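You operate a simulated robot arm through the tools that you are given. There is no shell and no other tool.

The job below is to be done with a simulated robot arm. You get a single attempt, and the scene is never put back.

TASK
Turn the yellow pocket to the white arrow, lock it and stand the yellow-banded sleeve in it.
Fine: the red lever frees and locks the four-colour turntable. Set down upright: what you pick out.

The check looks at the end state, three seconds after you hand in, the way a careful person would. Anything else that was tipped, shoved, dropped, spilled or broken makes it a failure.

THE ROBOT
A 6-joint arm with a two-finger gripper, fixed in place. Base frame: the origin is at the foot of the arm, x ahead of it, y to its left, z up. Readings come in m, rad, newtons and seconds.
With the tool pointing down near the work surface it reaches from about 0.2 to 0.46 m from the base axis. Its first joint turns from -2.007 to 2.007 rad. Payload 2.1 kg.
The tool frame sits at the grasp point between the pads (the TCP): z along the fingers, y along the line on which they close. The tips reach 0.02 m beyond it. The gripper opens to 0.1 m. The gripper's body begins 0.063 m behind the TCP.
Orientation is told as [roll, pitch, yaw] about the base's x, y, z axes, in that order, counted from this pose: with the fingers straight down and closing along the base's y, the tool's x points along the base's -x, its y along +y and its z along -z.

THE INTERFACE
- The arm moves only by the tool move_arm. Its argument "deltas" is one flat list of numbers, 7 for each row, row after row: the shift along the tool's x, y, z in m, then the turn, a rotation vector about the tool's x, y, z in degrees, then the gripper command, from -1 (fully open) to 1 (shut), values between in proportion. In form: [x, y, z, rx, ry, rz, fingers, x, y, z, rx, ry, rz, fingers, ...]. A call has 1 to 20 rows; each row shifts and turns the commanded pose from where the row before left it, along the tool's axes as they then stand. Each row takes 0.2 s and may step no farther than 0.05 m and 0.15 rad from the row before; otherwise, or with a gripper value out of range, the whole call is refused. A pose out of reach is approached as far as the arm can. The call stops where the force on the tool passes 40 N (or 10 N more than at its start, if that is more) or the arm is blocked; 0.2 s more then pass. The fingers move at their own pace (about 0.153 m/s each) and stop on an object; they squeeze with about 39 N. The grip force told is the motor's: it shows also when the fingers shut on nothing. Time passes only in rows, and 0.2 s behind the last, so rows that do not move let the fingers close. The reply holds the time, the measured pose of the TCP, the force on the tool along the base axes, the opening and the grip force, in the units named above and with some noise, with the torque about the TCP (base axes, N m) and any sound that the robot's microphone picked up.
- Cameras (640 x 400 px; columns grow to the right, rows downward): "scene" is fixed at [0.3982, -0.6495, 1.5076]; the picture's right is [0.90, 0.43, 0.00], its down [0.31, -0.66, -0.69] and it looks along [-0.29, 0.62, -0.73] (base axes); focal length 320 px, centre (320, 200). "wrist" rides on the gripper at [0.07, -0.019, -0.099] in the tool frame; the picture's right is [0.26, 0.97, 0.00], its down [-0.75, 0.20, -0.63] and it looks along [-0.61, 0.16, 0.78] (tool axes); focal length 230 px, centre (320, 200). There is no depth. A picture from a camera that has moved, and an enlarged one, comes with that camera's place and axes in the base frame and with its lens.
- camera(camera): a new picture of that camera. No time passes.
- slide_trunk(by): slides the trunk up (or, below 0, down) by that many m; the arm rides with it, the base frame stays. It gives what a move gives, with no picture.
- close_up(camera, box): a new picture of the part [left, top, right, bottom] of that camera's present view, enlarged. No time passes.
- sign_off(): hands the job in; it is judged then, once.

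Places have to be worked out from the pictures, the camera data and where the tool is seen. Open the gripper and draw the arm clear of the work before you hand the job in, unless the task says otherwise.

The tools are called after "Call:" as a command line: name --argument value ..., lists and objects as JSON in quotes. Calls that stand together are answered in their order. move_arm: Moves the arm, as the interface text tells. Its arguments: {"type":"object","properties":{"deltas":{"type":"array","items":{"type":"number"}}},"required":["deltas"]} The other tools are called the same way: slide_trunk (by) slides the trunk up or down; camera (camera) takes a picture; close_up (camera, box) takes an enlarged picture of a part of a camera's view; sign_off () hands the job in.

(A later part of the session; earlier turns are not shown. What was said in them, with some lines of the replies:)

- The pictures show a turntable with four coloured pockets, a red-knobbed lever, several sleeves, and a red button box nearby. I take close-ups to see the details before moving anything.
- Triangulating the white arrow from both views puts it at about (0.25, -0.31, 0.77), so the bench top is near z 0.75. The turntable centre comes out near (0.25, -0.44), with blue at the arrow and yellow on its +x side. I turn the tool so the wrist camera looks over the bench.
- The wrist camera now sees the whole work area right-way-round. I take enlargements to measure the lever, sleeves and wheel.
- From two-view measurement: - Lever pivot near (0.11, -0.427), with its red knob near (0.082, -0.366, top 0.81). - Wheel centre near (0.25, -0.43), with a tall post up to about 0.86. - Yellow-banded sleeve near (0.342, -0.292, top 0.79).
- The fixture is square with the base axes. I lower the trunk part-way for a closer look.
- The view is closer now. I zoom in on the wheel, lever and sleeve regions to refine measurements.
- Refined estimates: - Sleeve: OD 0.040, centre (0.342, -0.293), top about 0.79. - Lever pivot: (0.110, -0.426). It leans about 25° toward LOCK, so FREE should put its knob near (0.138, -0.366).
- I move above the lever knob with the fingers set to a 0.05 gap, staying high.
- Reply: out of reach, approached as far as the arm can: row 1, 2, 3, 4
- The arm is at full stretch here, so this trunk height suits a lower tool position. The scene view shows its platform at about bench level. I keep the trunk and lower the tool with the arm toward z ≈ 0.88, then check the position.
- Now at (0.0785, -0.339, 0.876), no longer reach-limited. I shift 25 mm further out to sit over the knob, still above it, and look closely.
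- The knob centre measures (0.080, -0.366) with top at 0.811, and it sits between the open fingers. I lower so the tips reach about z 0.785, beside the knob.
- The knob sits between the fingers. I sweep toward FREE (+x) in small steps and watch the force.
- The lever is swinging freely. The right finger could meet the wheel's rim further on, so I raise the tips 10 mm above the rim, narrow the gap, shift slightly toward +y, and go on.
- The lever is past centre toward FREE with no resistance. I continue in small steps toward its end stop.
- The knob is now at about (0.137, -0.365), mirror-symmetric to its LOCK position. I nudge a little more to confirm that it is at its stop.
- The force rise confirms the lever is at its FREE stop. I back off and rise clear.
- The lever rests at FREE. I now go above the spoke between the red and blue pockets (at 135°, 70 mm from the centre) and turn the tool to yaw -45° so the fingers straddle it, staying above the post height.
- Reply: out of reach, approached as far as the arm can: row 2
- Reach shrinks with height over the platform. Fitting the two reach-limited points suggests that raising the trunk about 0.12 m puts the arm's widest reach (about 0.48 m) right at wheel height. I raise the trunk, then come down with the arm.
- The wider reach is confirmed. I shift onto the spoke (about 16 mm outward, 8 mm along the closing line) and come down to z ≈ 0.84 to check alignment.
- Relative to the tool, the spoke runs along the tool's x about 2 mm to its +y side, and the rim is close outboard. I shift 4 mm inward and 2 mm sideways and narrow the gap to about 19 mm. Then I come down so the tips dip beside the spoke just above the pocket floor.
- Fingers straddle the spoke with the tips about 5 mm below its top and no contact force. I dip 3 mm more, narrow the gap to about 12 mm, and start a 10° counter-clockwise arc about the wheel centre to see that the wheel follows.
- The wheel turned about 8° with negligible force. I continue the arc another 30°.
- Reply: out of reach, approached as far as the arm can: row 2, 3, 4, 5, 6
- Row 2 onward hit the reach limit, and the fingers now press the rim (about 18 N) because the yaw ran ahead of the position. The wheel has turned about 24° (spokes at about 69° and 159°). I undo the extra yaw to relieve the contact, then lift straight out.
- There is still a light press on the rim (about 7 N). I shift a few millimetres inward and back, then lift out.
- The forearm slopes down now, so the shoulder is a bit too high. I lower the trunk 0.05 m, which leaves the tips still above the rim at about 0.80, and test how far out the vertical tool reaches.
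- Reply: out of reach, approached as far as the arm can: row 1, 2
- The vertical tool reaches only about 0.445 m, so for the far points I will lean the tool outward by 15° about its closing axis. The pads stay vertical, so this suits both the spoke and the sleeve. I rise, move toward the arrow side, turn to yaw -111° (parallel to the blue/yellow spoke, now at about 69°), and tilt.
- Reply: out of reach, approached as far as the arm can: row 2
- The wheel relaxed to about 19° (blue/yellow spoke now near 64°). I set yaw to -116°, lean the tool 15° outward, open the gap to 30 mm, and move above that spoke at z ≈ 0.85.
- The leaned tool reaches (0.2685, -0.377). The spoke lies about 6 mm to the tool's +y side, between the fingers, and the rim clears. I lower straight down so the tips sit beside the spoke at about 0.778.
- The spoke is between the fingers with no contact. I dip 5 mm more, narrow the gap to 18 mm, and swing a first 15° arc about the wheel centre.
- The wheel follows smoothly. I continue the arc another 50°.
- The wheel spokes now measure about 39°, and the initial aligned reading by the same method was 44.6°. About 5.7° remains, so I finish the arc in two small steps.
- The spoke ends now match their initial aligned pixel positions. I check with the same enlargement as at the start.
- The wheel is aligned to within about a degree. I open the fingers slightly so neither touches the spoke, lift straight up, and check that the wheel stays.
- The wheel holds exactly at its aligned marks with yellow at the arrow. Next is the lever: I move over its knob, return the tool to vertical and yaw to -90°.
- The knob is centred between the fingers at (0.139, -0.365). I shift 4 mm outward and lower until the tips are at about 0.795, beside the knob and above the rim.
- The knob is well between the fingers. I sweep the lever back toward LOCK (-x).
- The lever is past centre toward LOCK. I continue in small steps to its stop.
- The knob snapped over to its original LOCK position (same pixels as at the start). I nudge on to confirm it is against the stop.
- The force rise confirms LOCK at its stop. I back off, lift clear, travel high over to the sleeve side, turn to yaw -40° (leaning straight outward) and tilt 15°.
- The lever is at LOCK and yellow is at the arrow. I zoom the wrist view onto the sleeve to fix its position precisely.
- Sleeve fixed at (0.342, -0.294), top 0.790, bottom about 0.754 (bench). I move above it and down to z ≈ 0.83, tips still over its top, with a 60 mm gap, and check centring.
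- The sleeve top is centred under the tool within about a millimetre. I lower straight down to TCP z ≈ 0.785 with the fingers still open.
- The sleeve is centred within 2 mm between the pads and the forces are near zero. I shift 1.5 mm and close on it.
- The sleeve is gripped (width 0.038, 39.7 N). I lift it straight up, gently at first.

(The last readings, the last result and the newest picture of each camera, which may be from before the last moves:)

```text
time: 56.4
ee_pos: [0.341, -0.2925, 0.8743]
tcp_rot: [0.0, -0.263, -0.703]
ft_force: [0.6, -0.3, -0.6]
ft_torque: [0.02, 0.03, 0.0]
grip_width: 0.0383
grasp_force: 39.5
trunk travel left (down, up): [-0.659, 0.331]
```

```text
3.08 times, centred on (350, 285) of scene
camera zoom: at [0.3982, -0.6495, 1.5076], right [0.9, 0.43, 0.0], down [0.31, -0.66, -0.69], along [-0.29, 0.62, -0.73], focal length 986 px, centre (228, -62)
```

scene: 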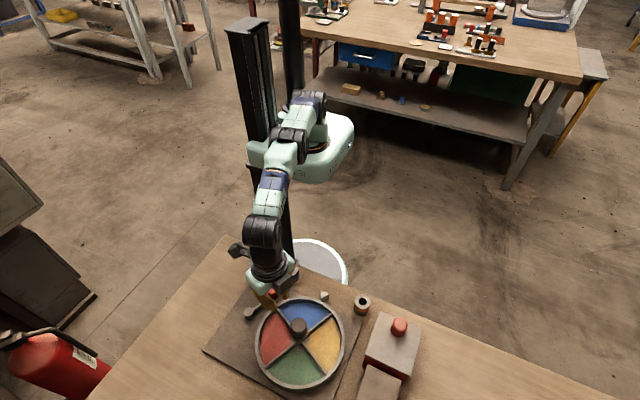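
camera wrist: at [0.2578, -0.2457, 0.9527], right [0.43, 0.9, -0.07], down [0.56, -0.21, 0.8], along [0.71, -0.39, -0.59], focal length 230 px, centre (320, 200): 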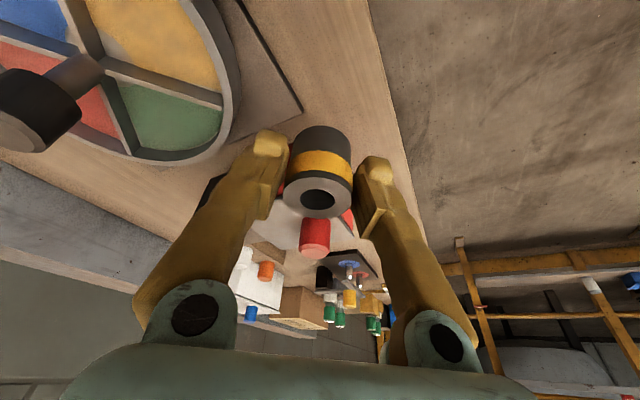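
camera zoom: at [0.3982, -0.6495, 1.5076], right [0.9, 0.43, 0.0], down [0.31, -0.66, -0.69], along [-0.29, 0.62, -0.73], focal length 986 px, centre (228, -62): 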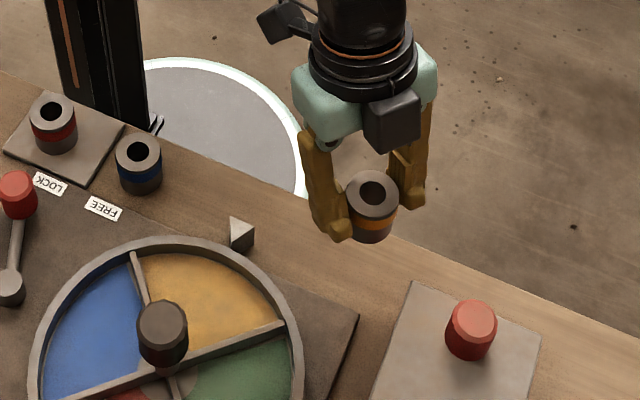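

The sleeve is lifted and unchanged in the grip. I carry it toward the pocket side, still high, and turn to yaw -90° about the vertical.

Call:
move_arm --deltas '[0.0115, -0.0278, -0.0031, 0, 0, 0, 1, 0.0115, -0.0278, -0.0031, 0, 0, 0, 1, 0, 0, 0, 2.166, 0, 8.044, 1, 0, 0, 0, 2.166, 0, 8.044, 1, 0, 0, 0, 2.166, 0, 8.044, 1, 0, 0, 0, 2.166, 0, 8.044, 1, 0, 0, 0, 2.166, 0, 8.044, 1, 0, 0, 0, 2.166, 0, 8.044, 1, 0, 0, 0, 0, 0, 0, 1]'

Call:
camera --camera "wrist"

Call:
close_up --camera "scene" --box '[230, 230, 390, 380]'

```text
time: 58.4
ee_pos: [0.2846, -0.3199, 0.8753]
tcp_rot: [-0.001, -0.264, -1.575]
ft_force: [-0.5, 0.2, -0.9]
ft_torque: [0.01, 0.01, 0.02]
grip_width: 0.0379
grasp_force: 39.2
trunk travel left (down, up): [-0.659, 0.331]
```

```text
taken
camera wrist: at [0.2665, -0.2253, 0.9534], right [0.97, 0.24, -0.07], down [0.2, -0.56, 0.8], along [0.16, -0.79, -0.59], focal length 230 px, centre (320, 200)
```

wrist: 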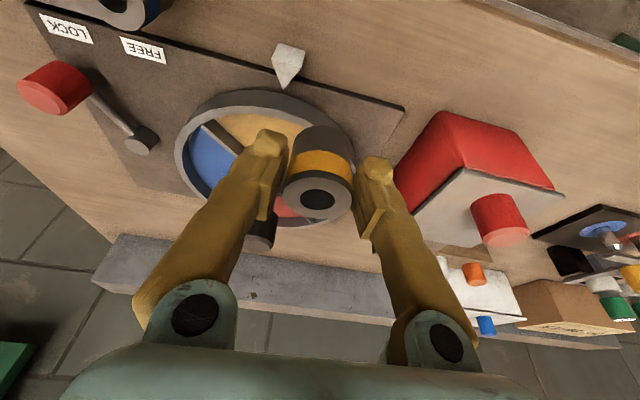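

```text
2.67 times, centred on (310, 305) of scene
camera zoom: at [0.3982, -0.6495, 1.5076], right [0.9, 0.43, 0.0], down [0.31, -0.66, -0.69], along [-0.29, 0.62, -0.73], focal length 854 px, centre (347, -80)
```

zoom: 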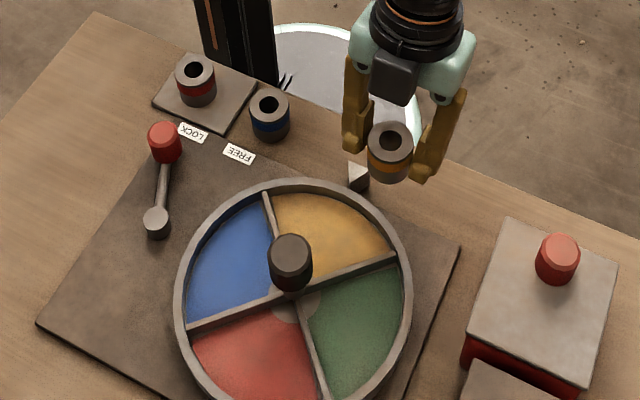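

The sleeve still sits upright in the grip. I move over the yellow pocket, aiming the sleeve axis at (0.248, -0.376), staying at this height.

Call:
move_arm --deltas '[-0.0181, -0.012, 0.0049, 0, 0, 0, 1, -0.0181, -0.012, 0.0049, 0, 0, 0, 1, -0.0182, -0.0122, 0.0048, 0, 0, 0, 1, 0, 0, 0, 0, 0, 0, 1]'

Call:
camera --camera "wrist"

Call:
close_up --camera "scene" --box '[230, 250, 370, 380]'

```text
time: 59.4
ee_pos: [0.2502, -0.3754, 0.8752]
tcp_rot: [0.0, -0.263, -1.572]
ft_force: [0.0, 0.7, -1.0]
ft_torque: [0.02, -0.01, 0.0]
grip_width: 0.0383
grasp_force: 39.3
trunk travel left (down, up): [-0.659, 0.331]
```

```text
taken
camera wrist: at [0.2326, -0.2806, 0.9532], right [0.97, 0.25, -0.07], down [0.2, -0.56, 0.8], along [0.16, -0.79, -0.59], focal length 230 px, centre (320, 200)
```

wrist: 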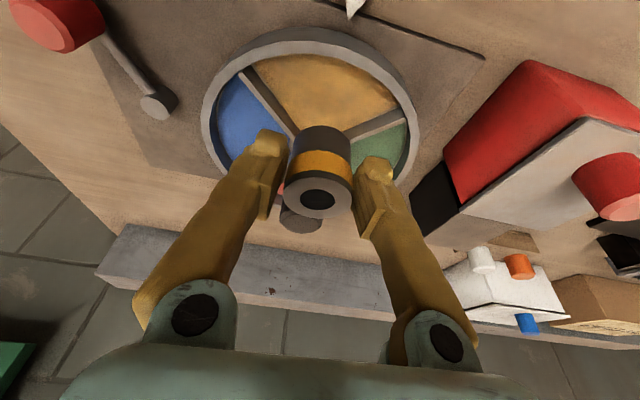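

```text
3.08 times, centred on (300, 315) of scene
camera zoom: at [0.3982, -0.6495, 1.5076], right [0.9, 0.43, 0.0], down [0.31, -0.66, -0.69], along [-0.29, 0.62, -0.73], focal length 986 px, centre (382, -154)
```

zoom: 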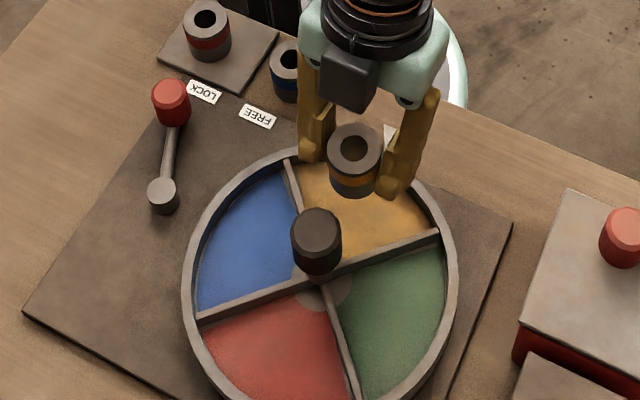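

The sleeve is over the yellow pocket. I trim 2 mm in x and lower 60 mm, so its bottom is about level with the rim top.

Call:
move_arm --deltas '[0.0052, -0.001, 0.0193, 0, 0, 0, 1, 0.0052, -0.001, 0.0193, 0, 0, 0, 1, 0.0052, 0, 0.0193, 0, 0, 0, 1, 0, 0, 0, 0, 0, 0, 1]'

Call:
close_up --camera "wrist" --box '[180, 20, 460, 240]'

Call:
close_up --camera "scene" --box '[260, 270, 350, 350]'

```text
time: 60.4
ee_pos: [0.2499, -0.3737, 0.8137]
tcp_rot: [0.002, -0.265, -1.575]
ft_force: [0.0, 0.4, -0.7]
ft_torque: [-0.01, 0.02, 0.02]
grip_width: 0.0384
grasp_force: 38.9
trunk travel left (down, up): [-0.659, 0.331]
```

```text
1.82 times, centred on (320, 130) of wrist
camera zoom: at [0.2307, -0.2796, 0.8919], right [0.97, 0.25, -0.07], down [0.2, -0.56, 0.8], along [0.16, -0.79, -0.59], focal length 418 px, centre (320, 327)
```

zoom: 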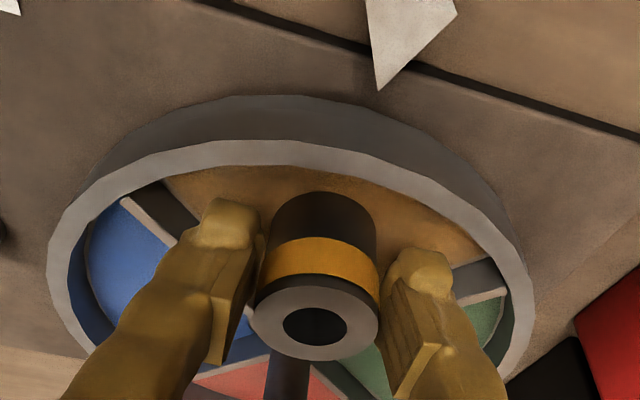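

```text
5.00 times, centred on (305, 310) of scene
camera zoom: at [0.3982, -0.6495, 1.5076], right [0.9, 0.43, 0.0], down [0.31, -0.66, -0.69], along [-0.29, 0.62, -0.73], focal length 1602 px, centre (395, -350)
```

zoom: 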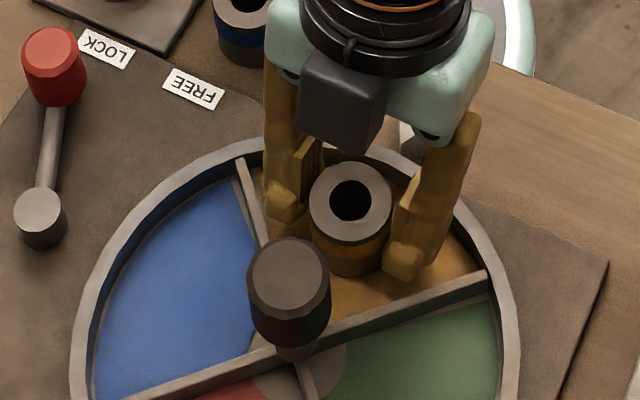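

The sleeve is centred in the yellow pocket area with clearance to spokes, rim and post. I lower in small steps, watching the vertical force for contact with the floor.

Call:
move_arm --deltas '[0.0008, 0, 0.0029, 0, 0, 0, 1, 0.0008, 0, 0.0029, 0, 0, 0, 1]'

Call:
move_arm --deltas '[0.0005, 0, 0.0019, 0, 0, 0, 1]'

Call:
close_up --camera "scene" --box '[260, 270, 350, 350]'

```text
time: 61.0
ee_pos: [0.247, -0.3741, 0.8121]
tcp_rot: [0.003, -0.27, -1.575]
ft_force: [5.7, -1.2, 14.2]
ft_torque: [0.15, -0.2, -0.13]
grip_width: 0.0384
grasp_force: 38.6
trunk travel left (down, up): [-0.659, 0.331]
```

```text
time: 61.4
ee_pos: [0.2462, -0.3735, 0.8113]
tcp_rot: [0.004, -0.271, -1.575]
ft_force: [9.2, -1.3, 28.3]
ft_torque: [0.28, -0.24, -0.13]
grip_width: 0.0383
grasp_force: 39.3
trunk travel left (down, up): [-0.659, 0.331]
```

```text
5.00 times, centred on (305, 310) of scene
camera zoom: at [0.3982, -0.6495, 1.5076], right [0.9, 0.43, 0.0], down [0.31, -0.66, -0.69], along [-0.29, 0.62, -0.73], focal length 1602 px, centre (395, -350)
```

zoom: 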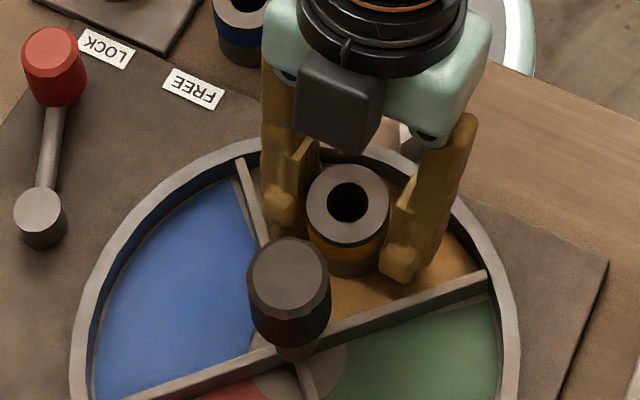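

Contact: 28 N up at TCP z ≈ 0.811, which fits the sleeve bottom on the pocket floor. I relieve the commanded pressure by 3.5 mm and look closely.

Call:
move_arm --deltas '[-0.0009, 0, -0.0034, 0, 0, 0, 1]'

Call:
close_up --camera "scene" --box '[280, 280, 340, 340]'

Call:
close_up --camera "wrist" --box '[180, 20, 460, 240]'

```text
time: 61.8
ee_pos: [0.2457, -0.3734, 0.812]
tcp_rot: [-0.003, -0.259, -1.574]
ft_force: [4.1, 0.2, 6.8]
ft_torque: [-0.13, -0.22, 0.04]
grip_width: 0.0382
grasp_force: 39.0
trunk travel left (down, up): [-0.659, 0.331]
```

```text
6.67 times, centred on (310, 310) of scene
camera zoom: at [0.3982, -0.6495, 1.5076], right [0.9, 0.43, 0.0], down [0.31, -0.66, -0.69], along [-0.29, 0.62, -0.73], focal length 2136 px, centre (387, -533)
```

zoom: 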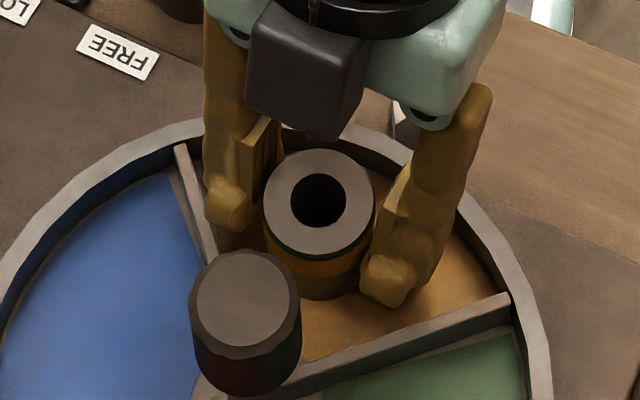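

```text
1.82 times, centred on (320, 130) of wrist
camera zoom: at [0.2276, -0.2798, 0.8893], right [0.97, 0.25, -0.07], down [0.2, -0.56, 0.8], along [0.16, -0.79, -0.59], focal length 418 px, centre (320, 327)
```

zoom: 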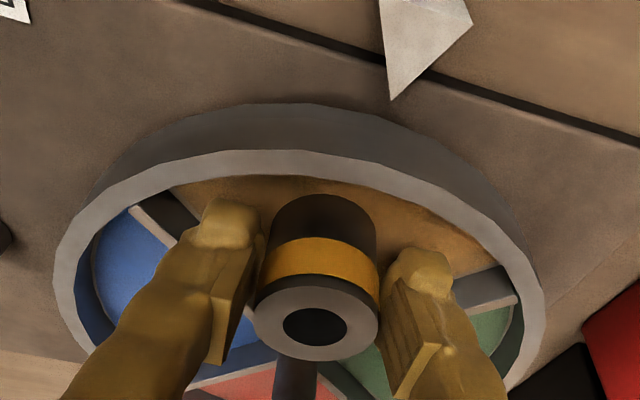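

Fz is down to 7 N, the sleeve stands visibly square in the pocket, and the fingers are clear of the spokes. I ease up another 0.7 mm to take off most of the load before releasing.

Call:
move_arm --deltas '[-0.0002, 0, -0.0007, 0, 0, 0, 1, 0, 0, 0, 0, 0, 0, 1]'

```text
time: 62.4
ee_pos: [0.2457, -0.3746, 0.8132]
tcp_rot: [-0.002, -0.262, -1.573]
ft_force: [0.6, 0.0, -0.7]
ft_torque: [-0.01, 0.02, -0.02]
grip_width: 0.0384
grasp_force: 38.4
trunk travel left (down, up): [-0.659, 0.331]
```

The load is now zero with the sleeve at or within a millimetre of the floor. I lower 1 mm for a light touch and then check the force before releasing.

Call:
move_arm --deltas '[0.0003, 0, 0.001, 0, 0, 0, 1, 0, 0, 0, 0, 0, 0, 1]'

```text
time: 63.0
ee_pos: [0.2466, -0.3745, 0.8122]
tcp_rot: [-0.001, -0.261, -1.574]
ft_force: [0.2, -0.4, -1.5]
ft_torque: [0.01, -0.02, -0.02]
grip_width: 0.0385
grasp_force: 38.9
trunk travel left (down, up): [-0.659, 0.331]
```

Call:
move_arm --deltas '[0.0003, 0, 0.001, 0, 0, 0, 1, 0, 0, 0, 0, 0, 0, 1]'

```text
time: 63.6
ee_pos: [0.2476, -0.3748, 0.8106]
tcp_rot: [0.002, -0.266, -1.576]
ft_force: [1.5, -0.1, 7.7]
ft_torque: [0.08, -0.07, -0.05]
grip_width: 0.0383
grasp_force: 39.4
trunk travel left (down, up): [-0.659, 0.331]
```

A light 8 N contact confirms the sleeve rests on the pocket floor. I release gradually to a 50 mm gap without moving the arm.

Call:
move_arm --deltas '[-0.0001, 0, -0.0004, 0, 0, 0, 0.6, 0, 0, 0, 0, 0, 0, 0.2, 0, 0, 0, 0, 0, 0, 0.1, 0, 0, 0, 0, 0, 0, 0.0, 0, 0, 0, 0, 0, 0, 0.0]'

Call:
close_up --camera "scene" --box '[280, 280, 340, 340]'

Call:
close_up --camera "wrist" --box '[180, 20, 460, 240]'

```text
time: 64.8
ee_pos: [0.2475, -0.3758, 0.8105]
tcp_rot: [0.0, -0.262, -1.575]
ft_force: [0.2, -0.4, -0.4]
ft_torque: [0.01, -0.01, 0.02]
grip_width: 0.0502
grasp_force: 0.1
trunk travel left (down, up): [-0.659, 0.331]
```

```text
6.67 times, centred on (310, 310) of scene
camera zoom: at [0.3982, -0.6495, 1.5076], right [0.9, 0.43, 0.0], down [0.31, -0.66, -0.69], along [-0.29, 0.62, -0.73], focal length 2136 px, centre (387, -533)
```

zoom: 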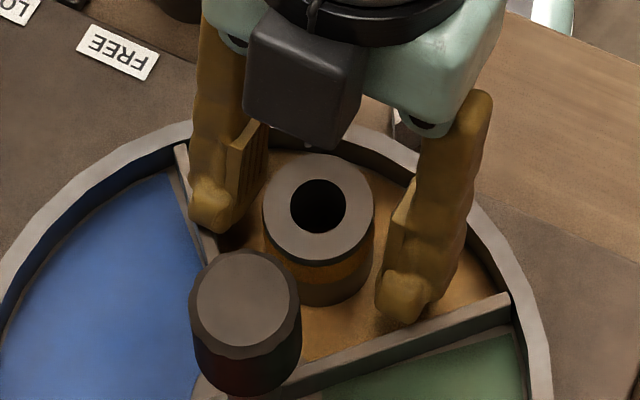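

```text
1.82 times, centred on (320, 130) of wrist
camera zoom: at [0.2281, -0.2819, 0.8882], right [0.97, 0.25, -0.07], down [0.2, -0.56, 0.8], along [0.16, -0.79, -0.59], focal length 418 px, centre (320, 327)
```

zoom: 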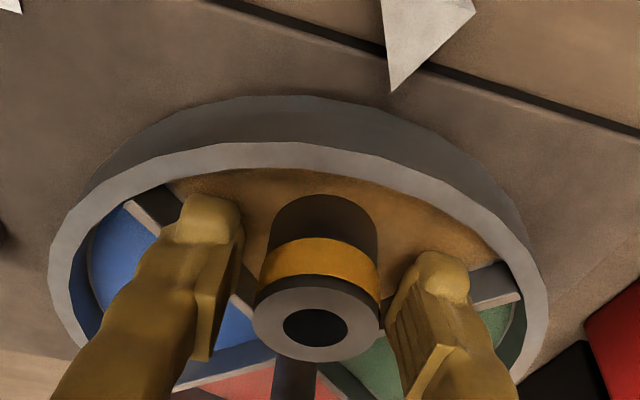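

The sleeve stands free and upright in the yellow pocket, with clear gaps to both fingers. I lift straight up, slowly at first.

Call:
move_arm --deltas '[-0.0026, 0, -0.0097, 0, 0, 0, 0, -0.0026, 0, -0.0097, 0, 0, 0, 0, -0.0052, 0, -0.0193, 0, 0, 0, 0, -0.0065, 0, -0.0241, 0, 0, 0, 0, 0, 0, 0, 0, 0, 0, 0]'

Call:
close_up --camera "scene" --box '[260, 270, 350, 350]'

```text
time: 66.0
ee_pos: [0.2475, -0.3746, 0.8733]
tcp_rot: [0.0, -0.262, -1.574]
ft_force: [0.3, -0.1, -0.4]
ft_torque: [0.0, -0.01, 0.04]
grip_width: 0.0499
grasp_force: 0.1
trunk travel left (down, up): [-0.659, 0.331]
```

```text
5.00 times, centred on (305, 310) of scene
camera zoom: at [0.3982, -0.6495, 1.5076], right [0.9, 0.43, 0.0], down [0.31, -0.66, -0.69], along [-0.29, 0.62, -0.73], focal length 1602 px, centre (395, -350)
```

zoom: 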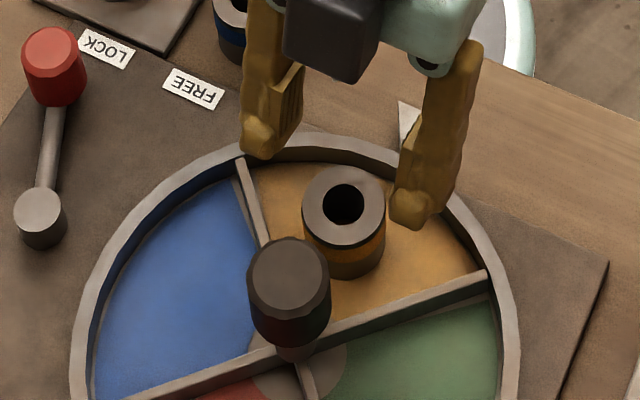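

The sleeve stands upright, the wheel is unmoved and the lever is at LOCK. I draw the arm back toward the base and then raise the trunk to clear the work.

Call:
move_arm --deltas '[0.0386, 0, -0.0104, 0, 0, 0, -0.3, 0.0386, 0, -0.0104, 0, 0, 0, -0.6, 0.029, 0, -0.0078, 0, 0, 0, -1, 0, 0, 0, 0, 7.5, 0, -1, 0, 0, 0, 0, 7.5, 0, -1, 0, 0, 0, 0, 0, 0, -1]'

Call:
slide_trunk --by 0.15

Call:
camera --camera "scene"

Call:
camera --camera "wrist"

Call:
close_up --camera "scene" --box '[230, 240, 400, 400]'

```text
time: 67.4
ee_pos: [0.2472, -0.2648, 0.8745]
tcp_rot: [0.0, -0.001, -1.574]
ft_force: [0.1, 0.8, -0.4]
ft_torque: [-0.02, 0.0, -0.01]
grip_width: 0.0997
grasp_force: 0.1
trunk travel left (down, up): [-0.659, 0.331]
```

```text
time: 69.1
ee_pos: [0.2467, -0.2657, 1.0229]
tcp_rot: [-0.001, -0.002, -1.575]
ft_force: [-0.5, 0.0, -0.4]
ft_torque: [-0.02, -0.02, -0.01]
grip_width: 0.1003
grasp_force: 0.1
trunk travel left (down, up): [-0.809, 0.181]
```

```text
taken
```

scene: 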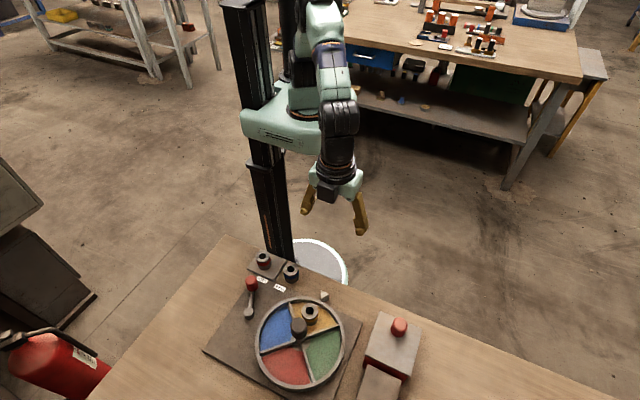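

```text
taken
camera wrist: at [0.2293, -0.1948, 1.1234], right [0.97, 0.25, 0.0], down [0.2, -0.75, 0.63], along [0.16, -0.61, -0.78], focal length 230 px, centre (320, 200)
```

wrist: 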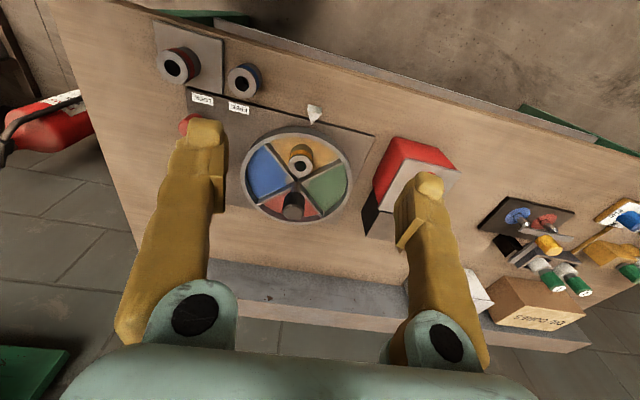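

```text
2.50 times, centred on (315, 320) of scene
camera zoom: at [0.3982, -0.6495, 1.5076], right [0.9, 0.43, 0.0], down [0.31, -0.66, -0.69], along [-0.29, 0.62, -0.73], focal length 801 px, centre (332, -100)
```

zoom: 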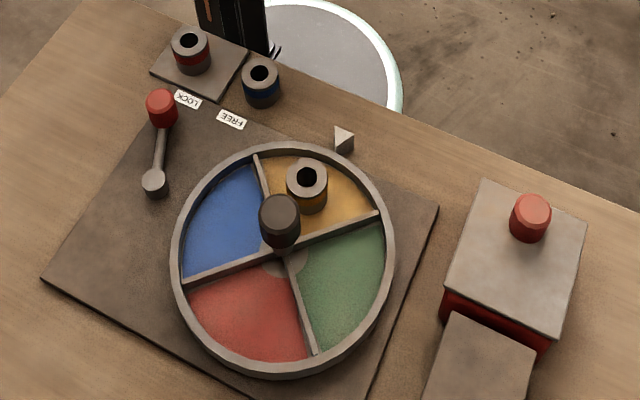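

Everything else is where it began; lever at LOCK, yellow at the arrow, sleeve in the yellow pocket. A last zoom checks that the sleeve is standing flat.

Call:
close_up --camera "scene" --box '[280, 285, 340, 345]'

Call:
close_up --camera "wrist" --box '[230, 90, 370, 230]'

```text
6.67 times, centred on (310, 315) of scene
camera zoom: at [0.3982, -0.6495, 1.5076], right [0.9, 0.43, 0.0], down [0.31, -0.66, -0.69], along [-0.29, 0.62, -0.73], focal length 2136 px, centre (387, -567)
```

zoom: 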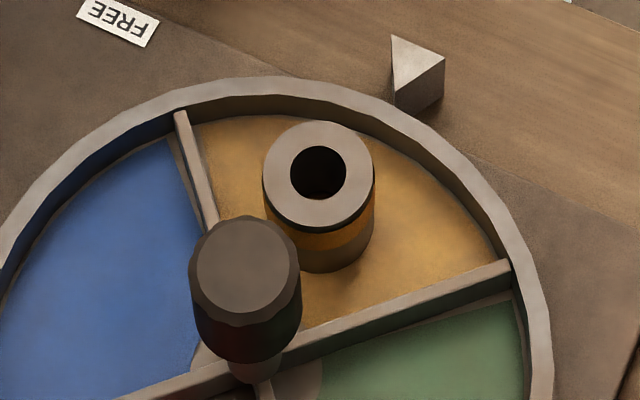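

```text
2.86 times, centred on (300, 160) of wrist
camera zoom: at [0.2293, -0.1948, 1.1234], right [0.97, 0.25, 0.0], down [0.2, -0.75, 0.63], along [0.16, -0.61, -0.78], focal length 657 px, centre (377, 314)
```

zoom: 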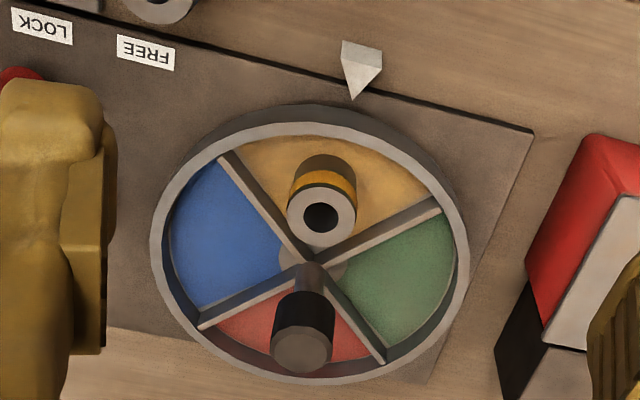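

The sleeve stands flat and upright in the yellow pocket, which faces the white arrow. The lever is at LOCK, the gripper is open, and the arm is well clear, so I hand the job in.

Call:
sign_off

```text
The job is handed in.
```

The yellow pocket is at the white arrow, the lever is at LOCK, and the yellow-banded sleeve is standing upright in the pocket. I handed the job in with the gripper open and the arm drawn clear. The result of the check has not come back.

- **Turntable:** I turned the wheel counter-clockwise by its spokes until the pocket dividers lined up with their starting positions. I judged this from the pictures to within about a degree.
- **Lock:** I pushed the lever back to LOCK until the force rose against its stop. It sits where it did at the start. I did not test the lock by trying to turn the wheel afterwards.
- **Sleeve:** It touched the pocket floor lightly before I released it. The last close-ups show it flat and clear of the spokes, rim and centre post.
- **Other items:** In the final pictures the red- and blue-banded sleeves, the button box and the arrow show no sign of having moved.

While I was turning the wheel, the fingers pressed the rim with about 18 N when the arm ran out of reach. Later the sleeve pressed the pocket floor with about 28 N for a moment as I set it down. I backed off both times, and the pictures show no damage.
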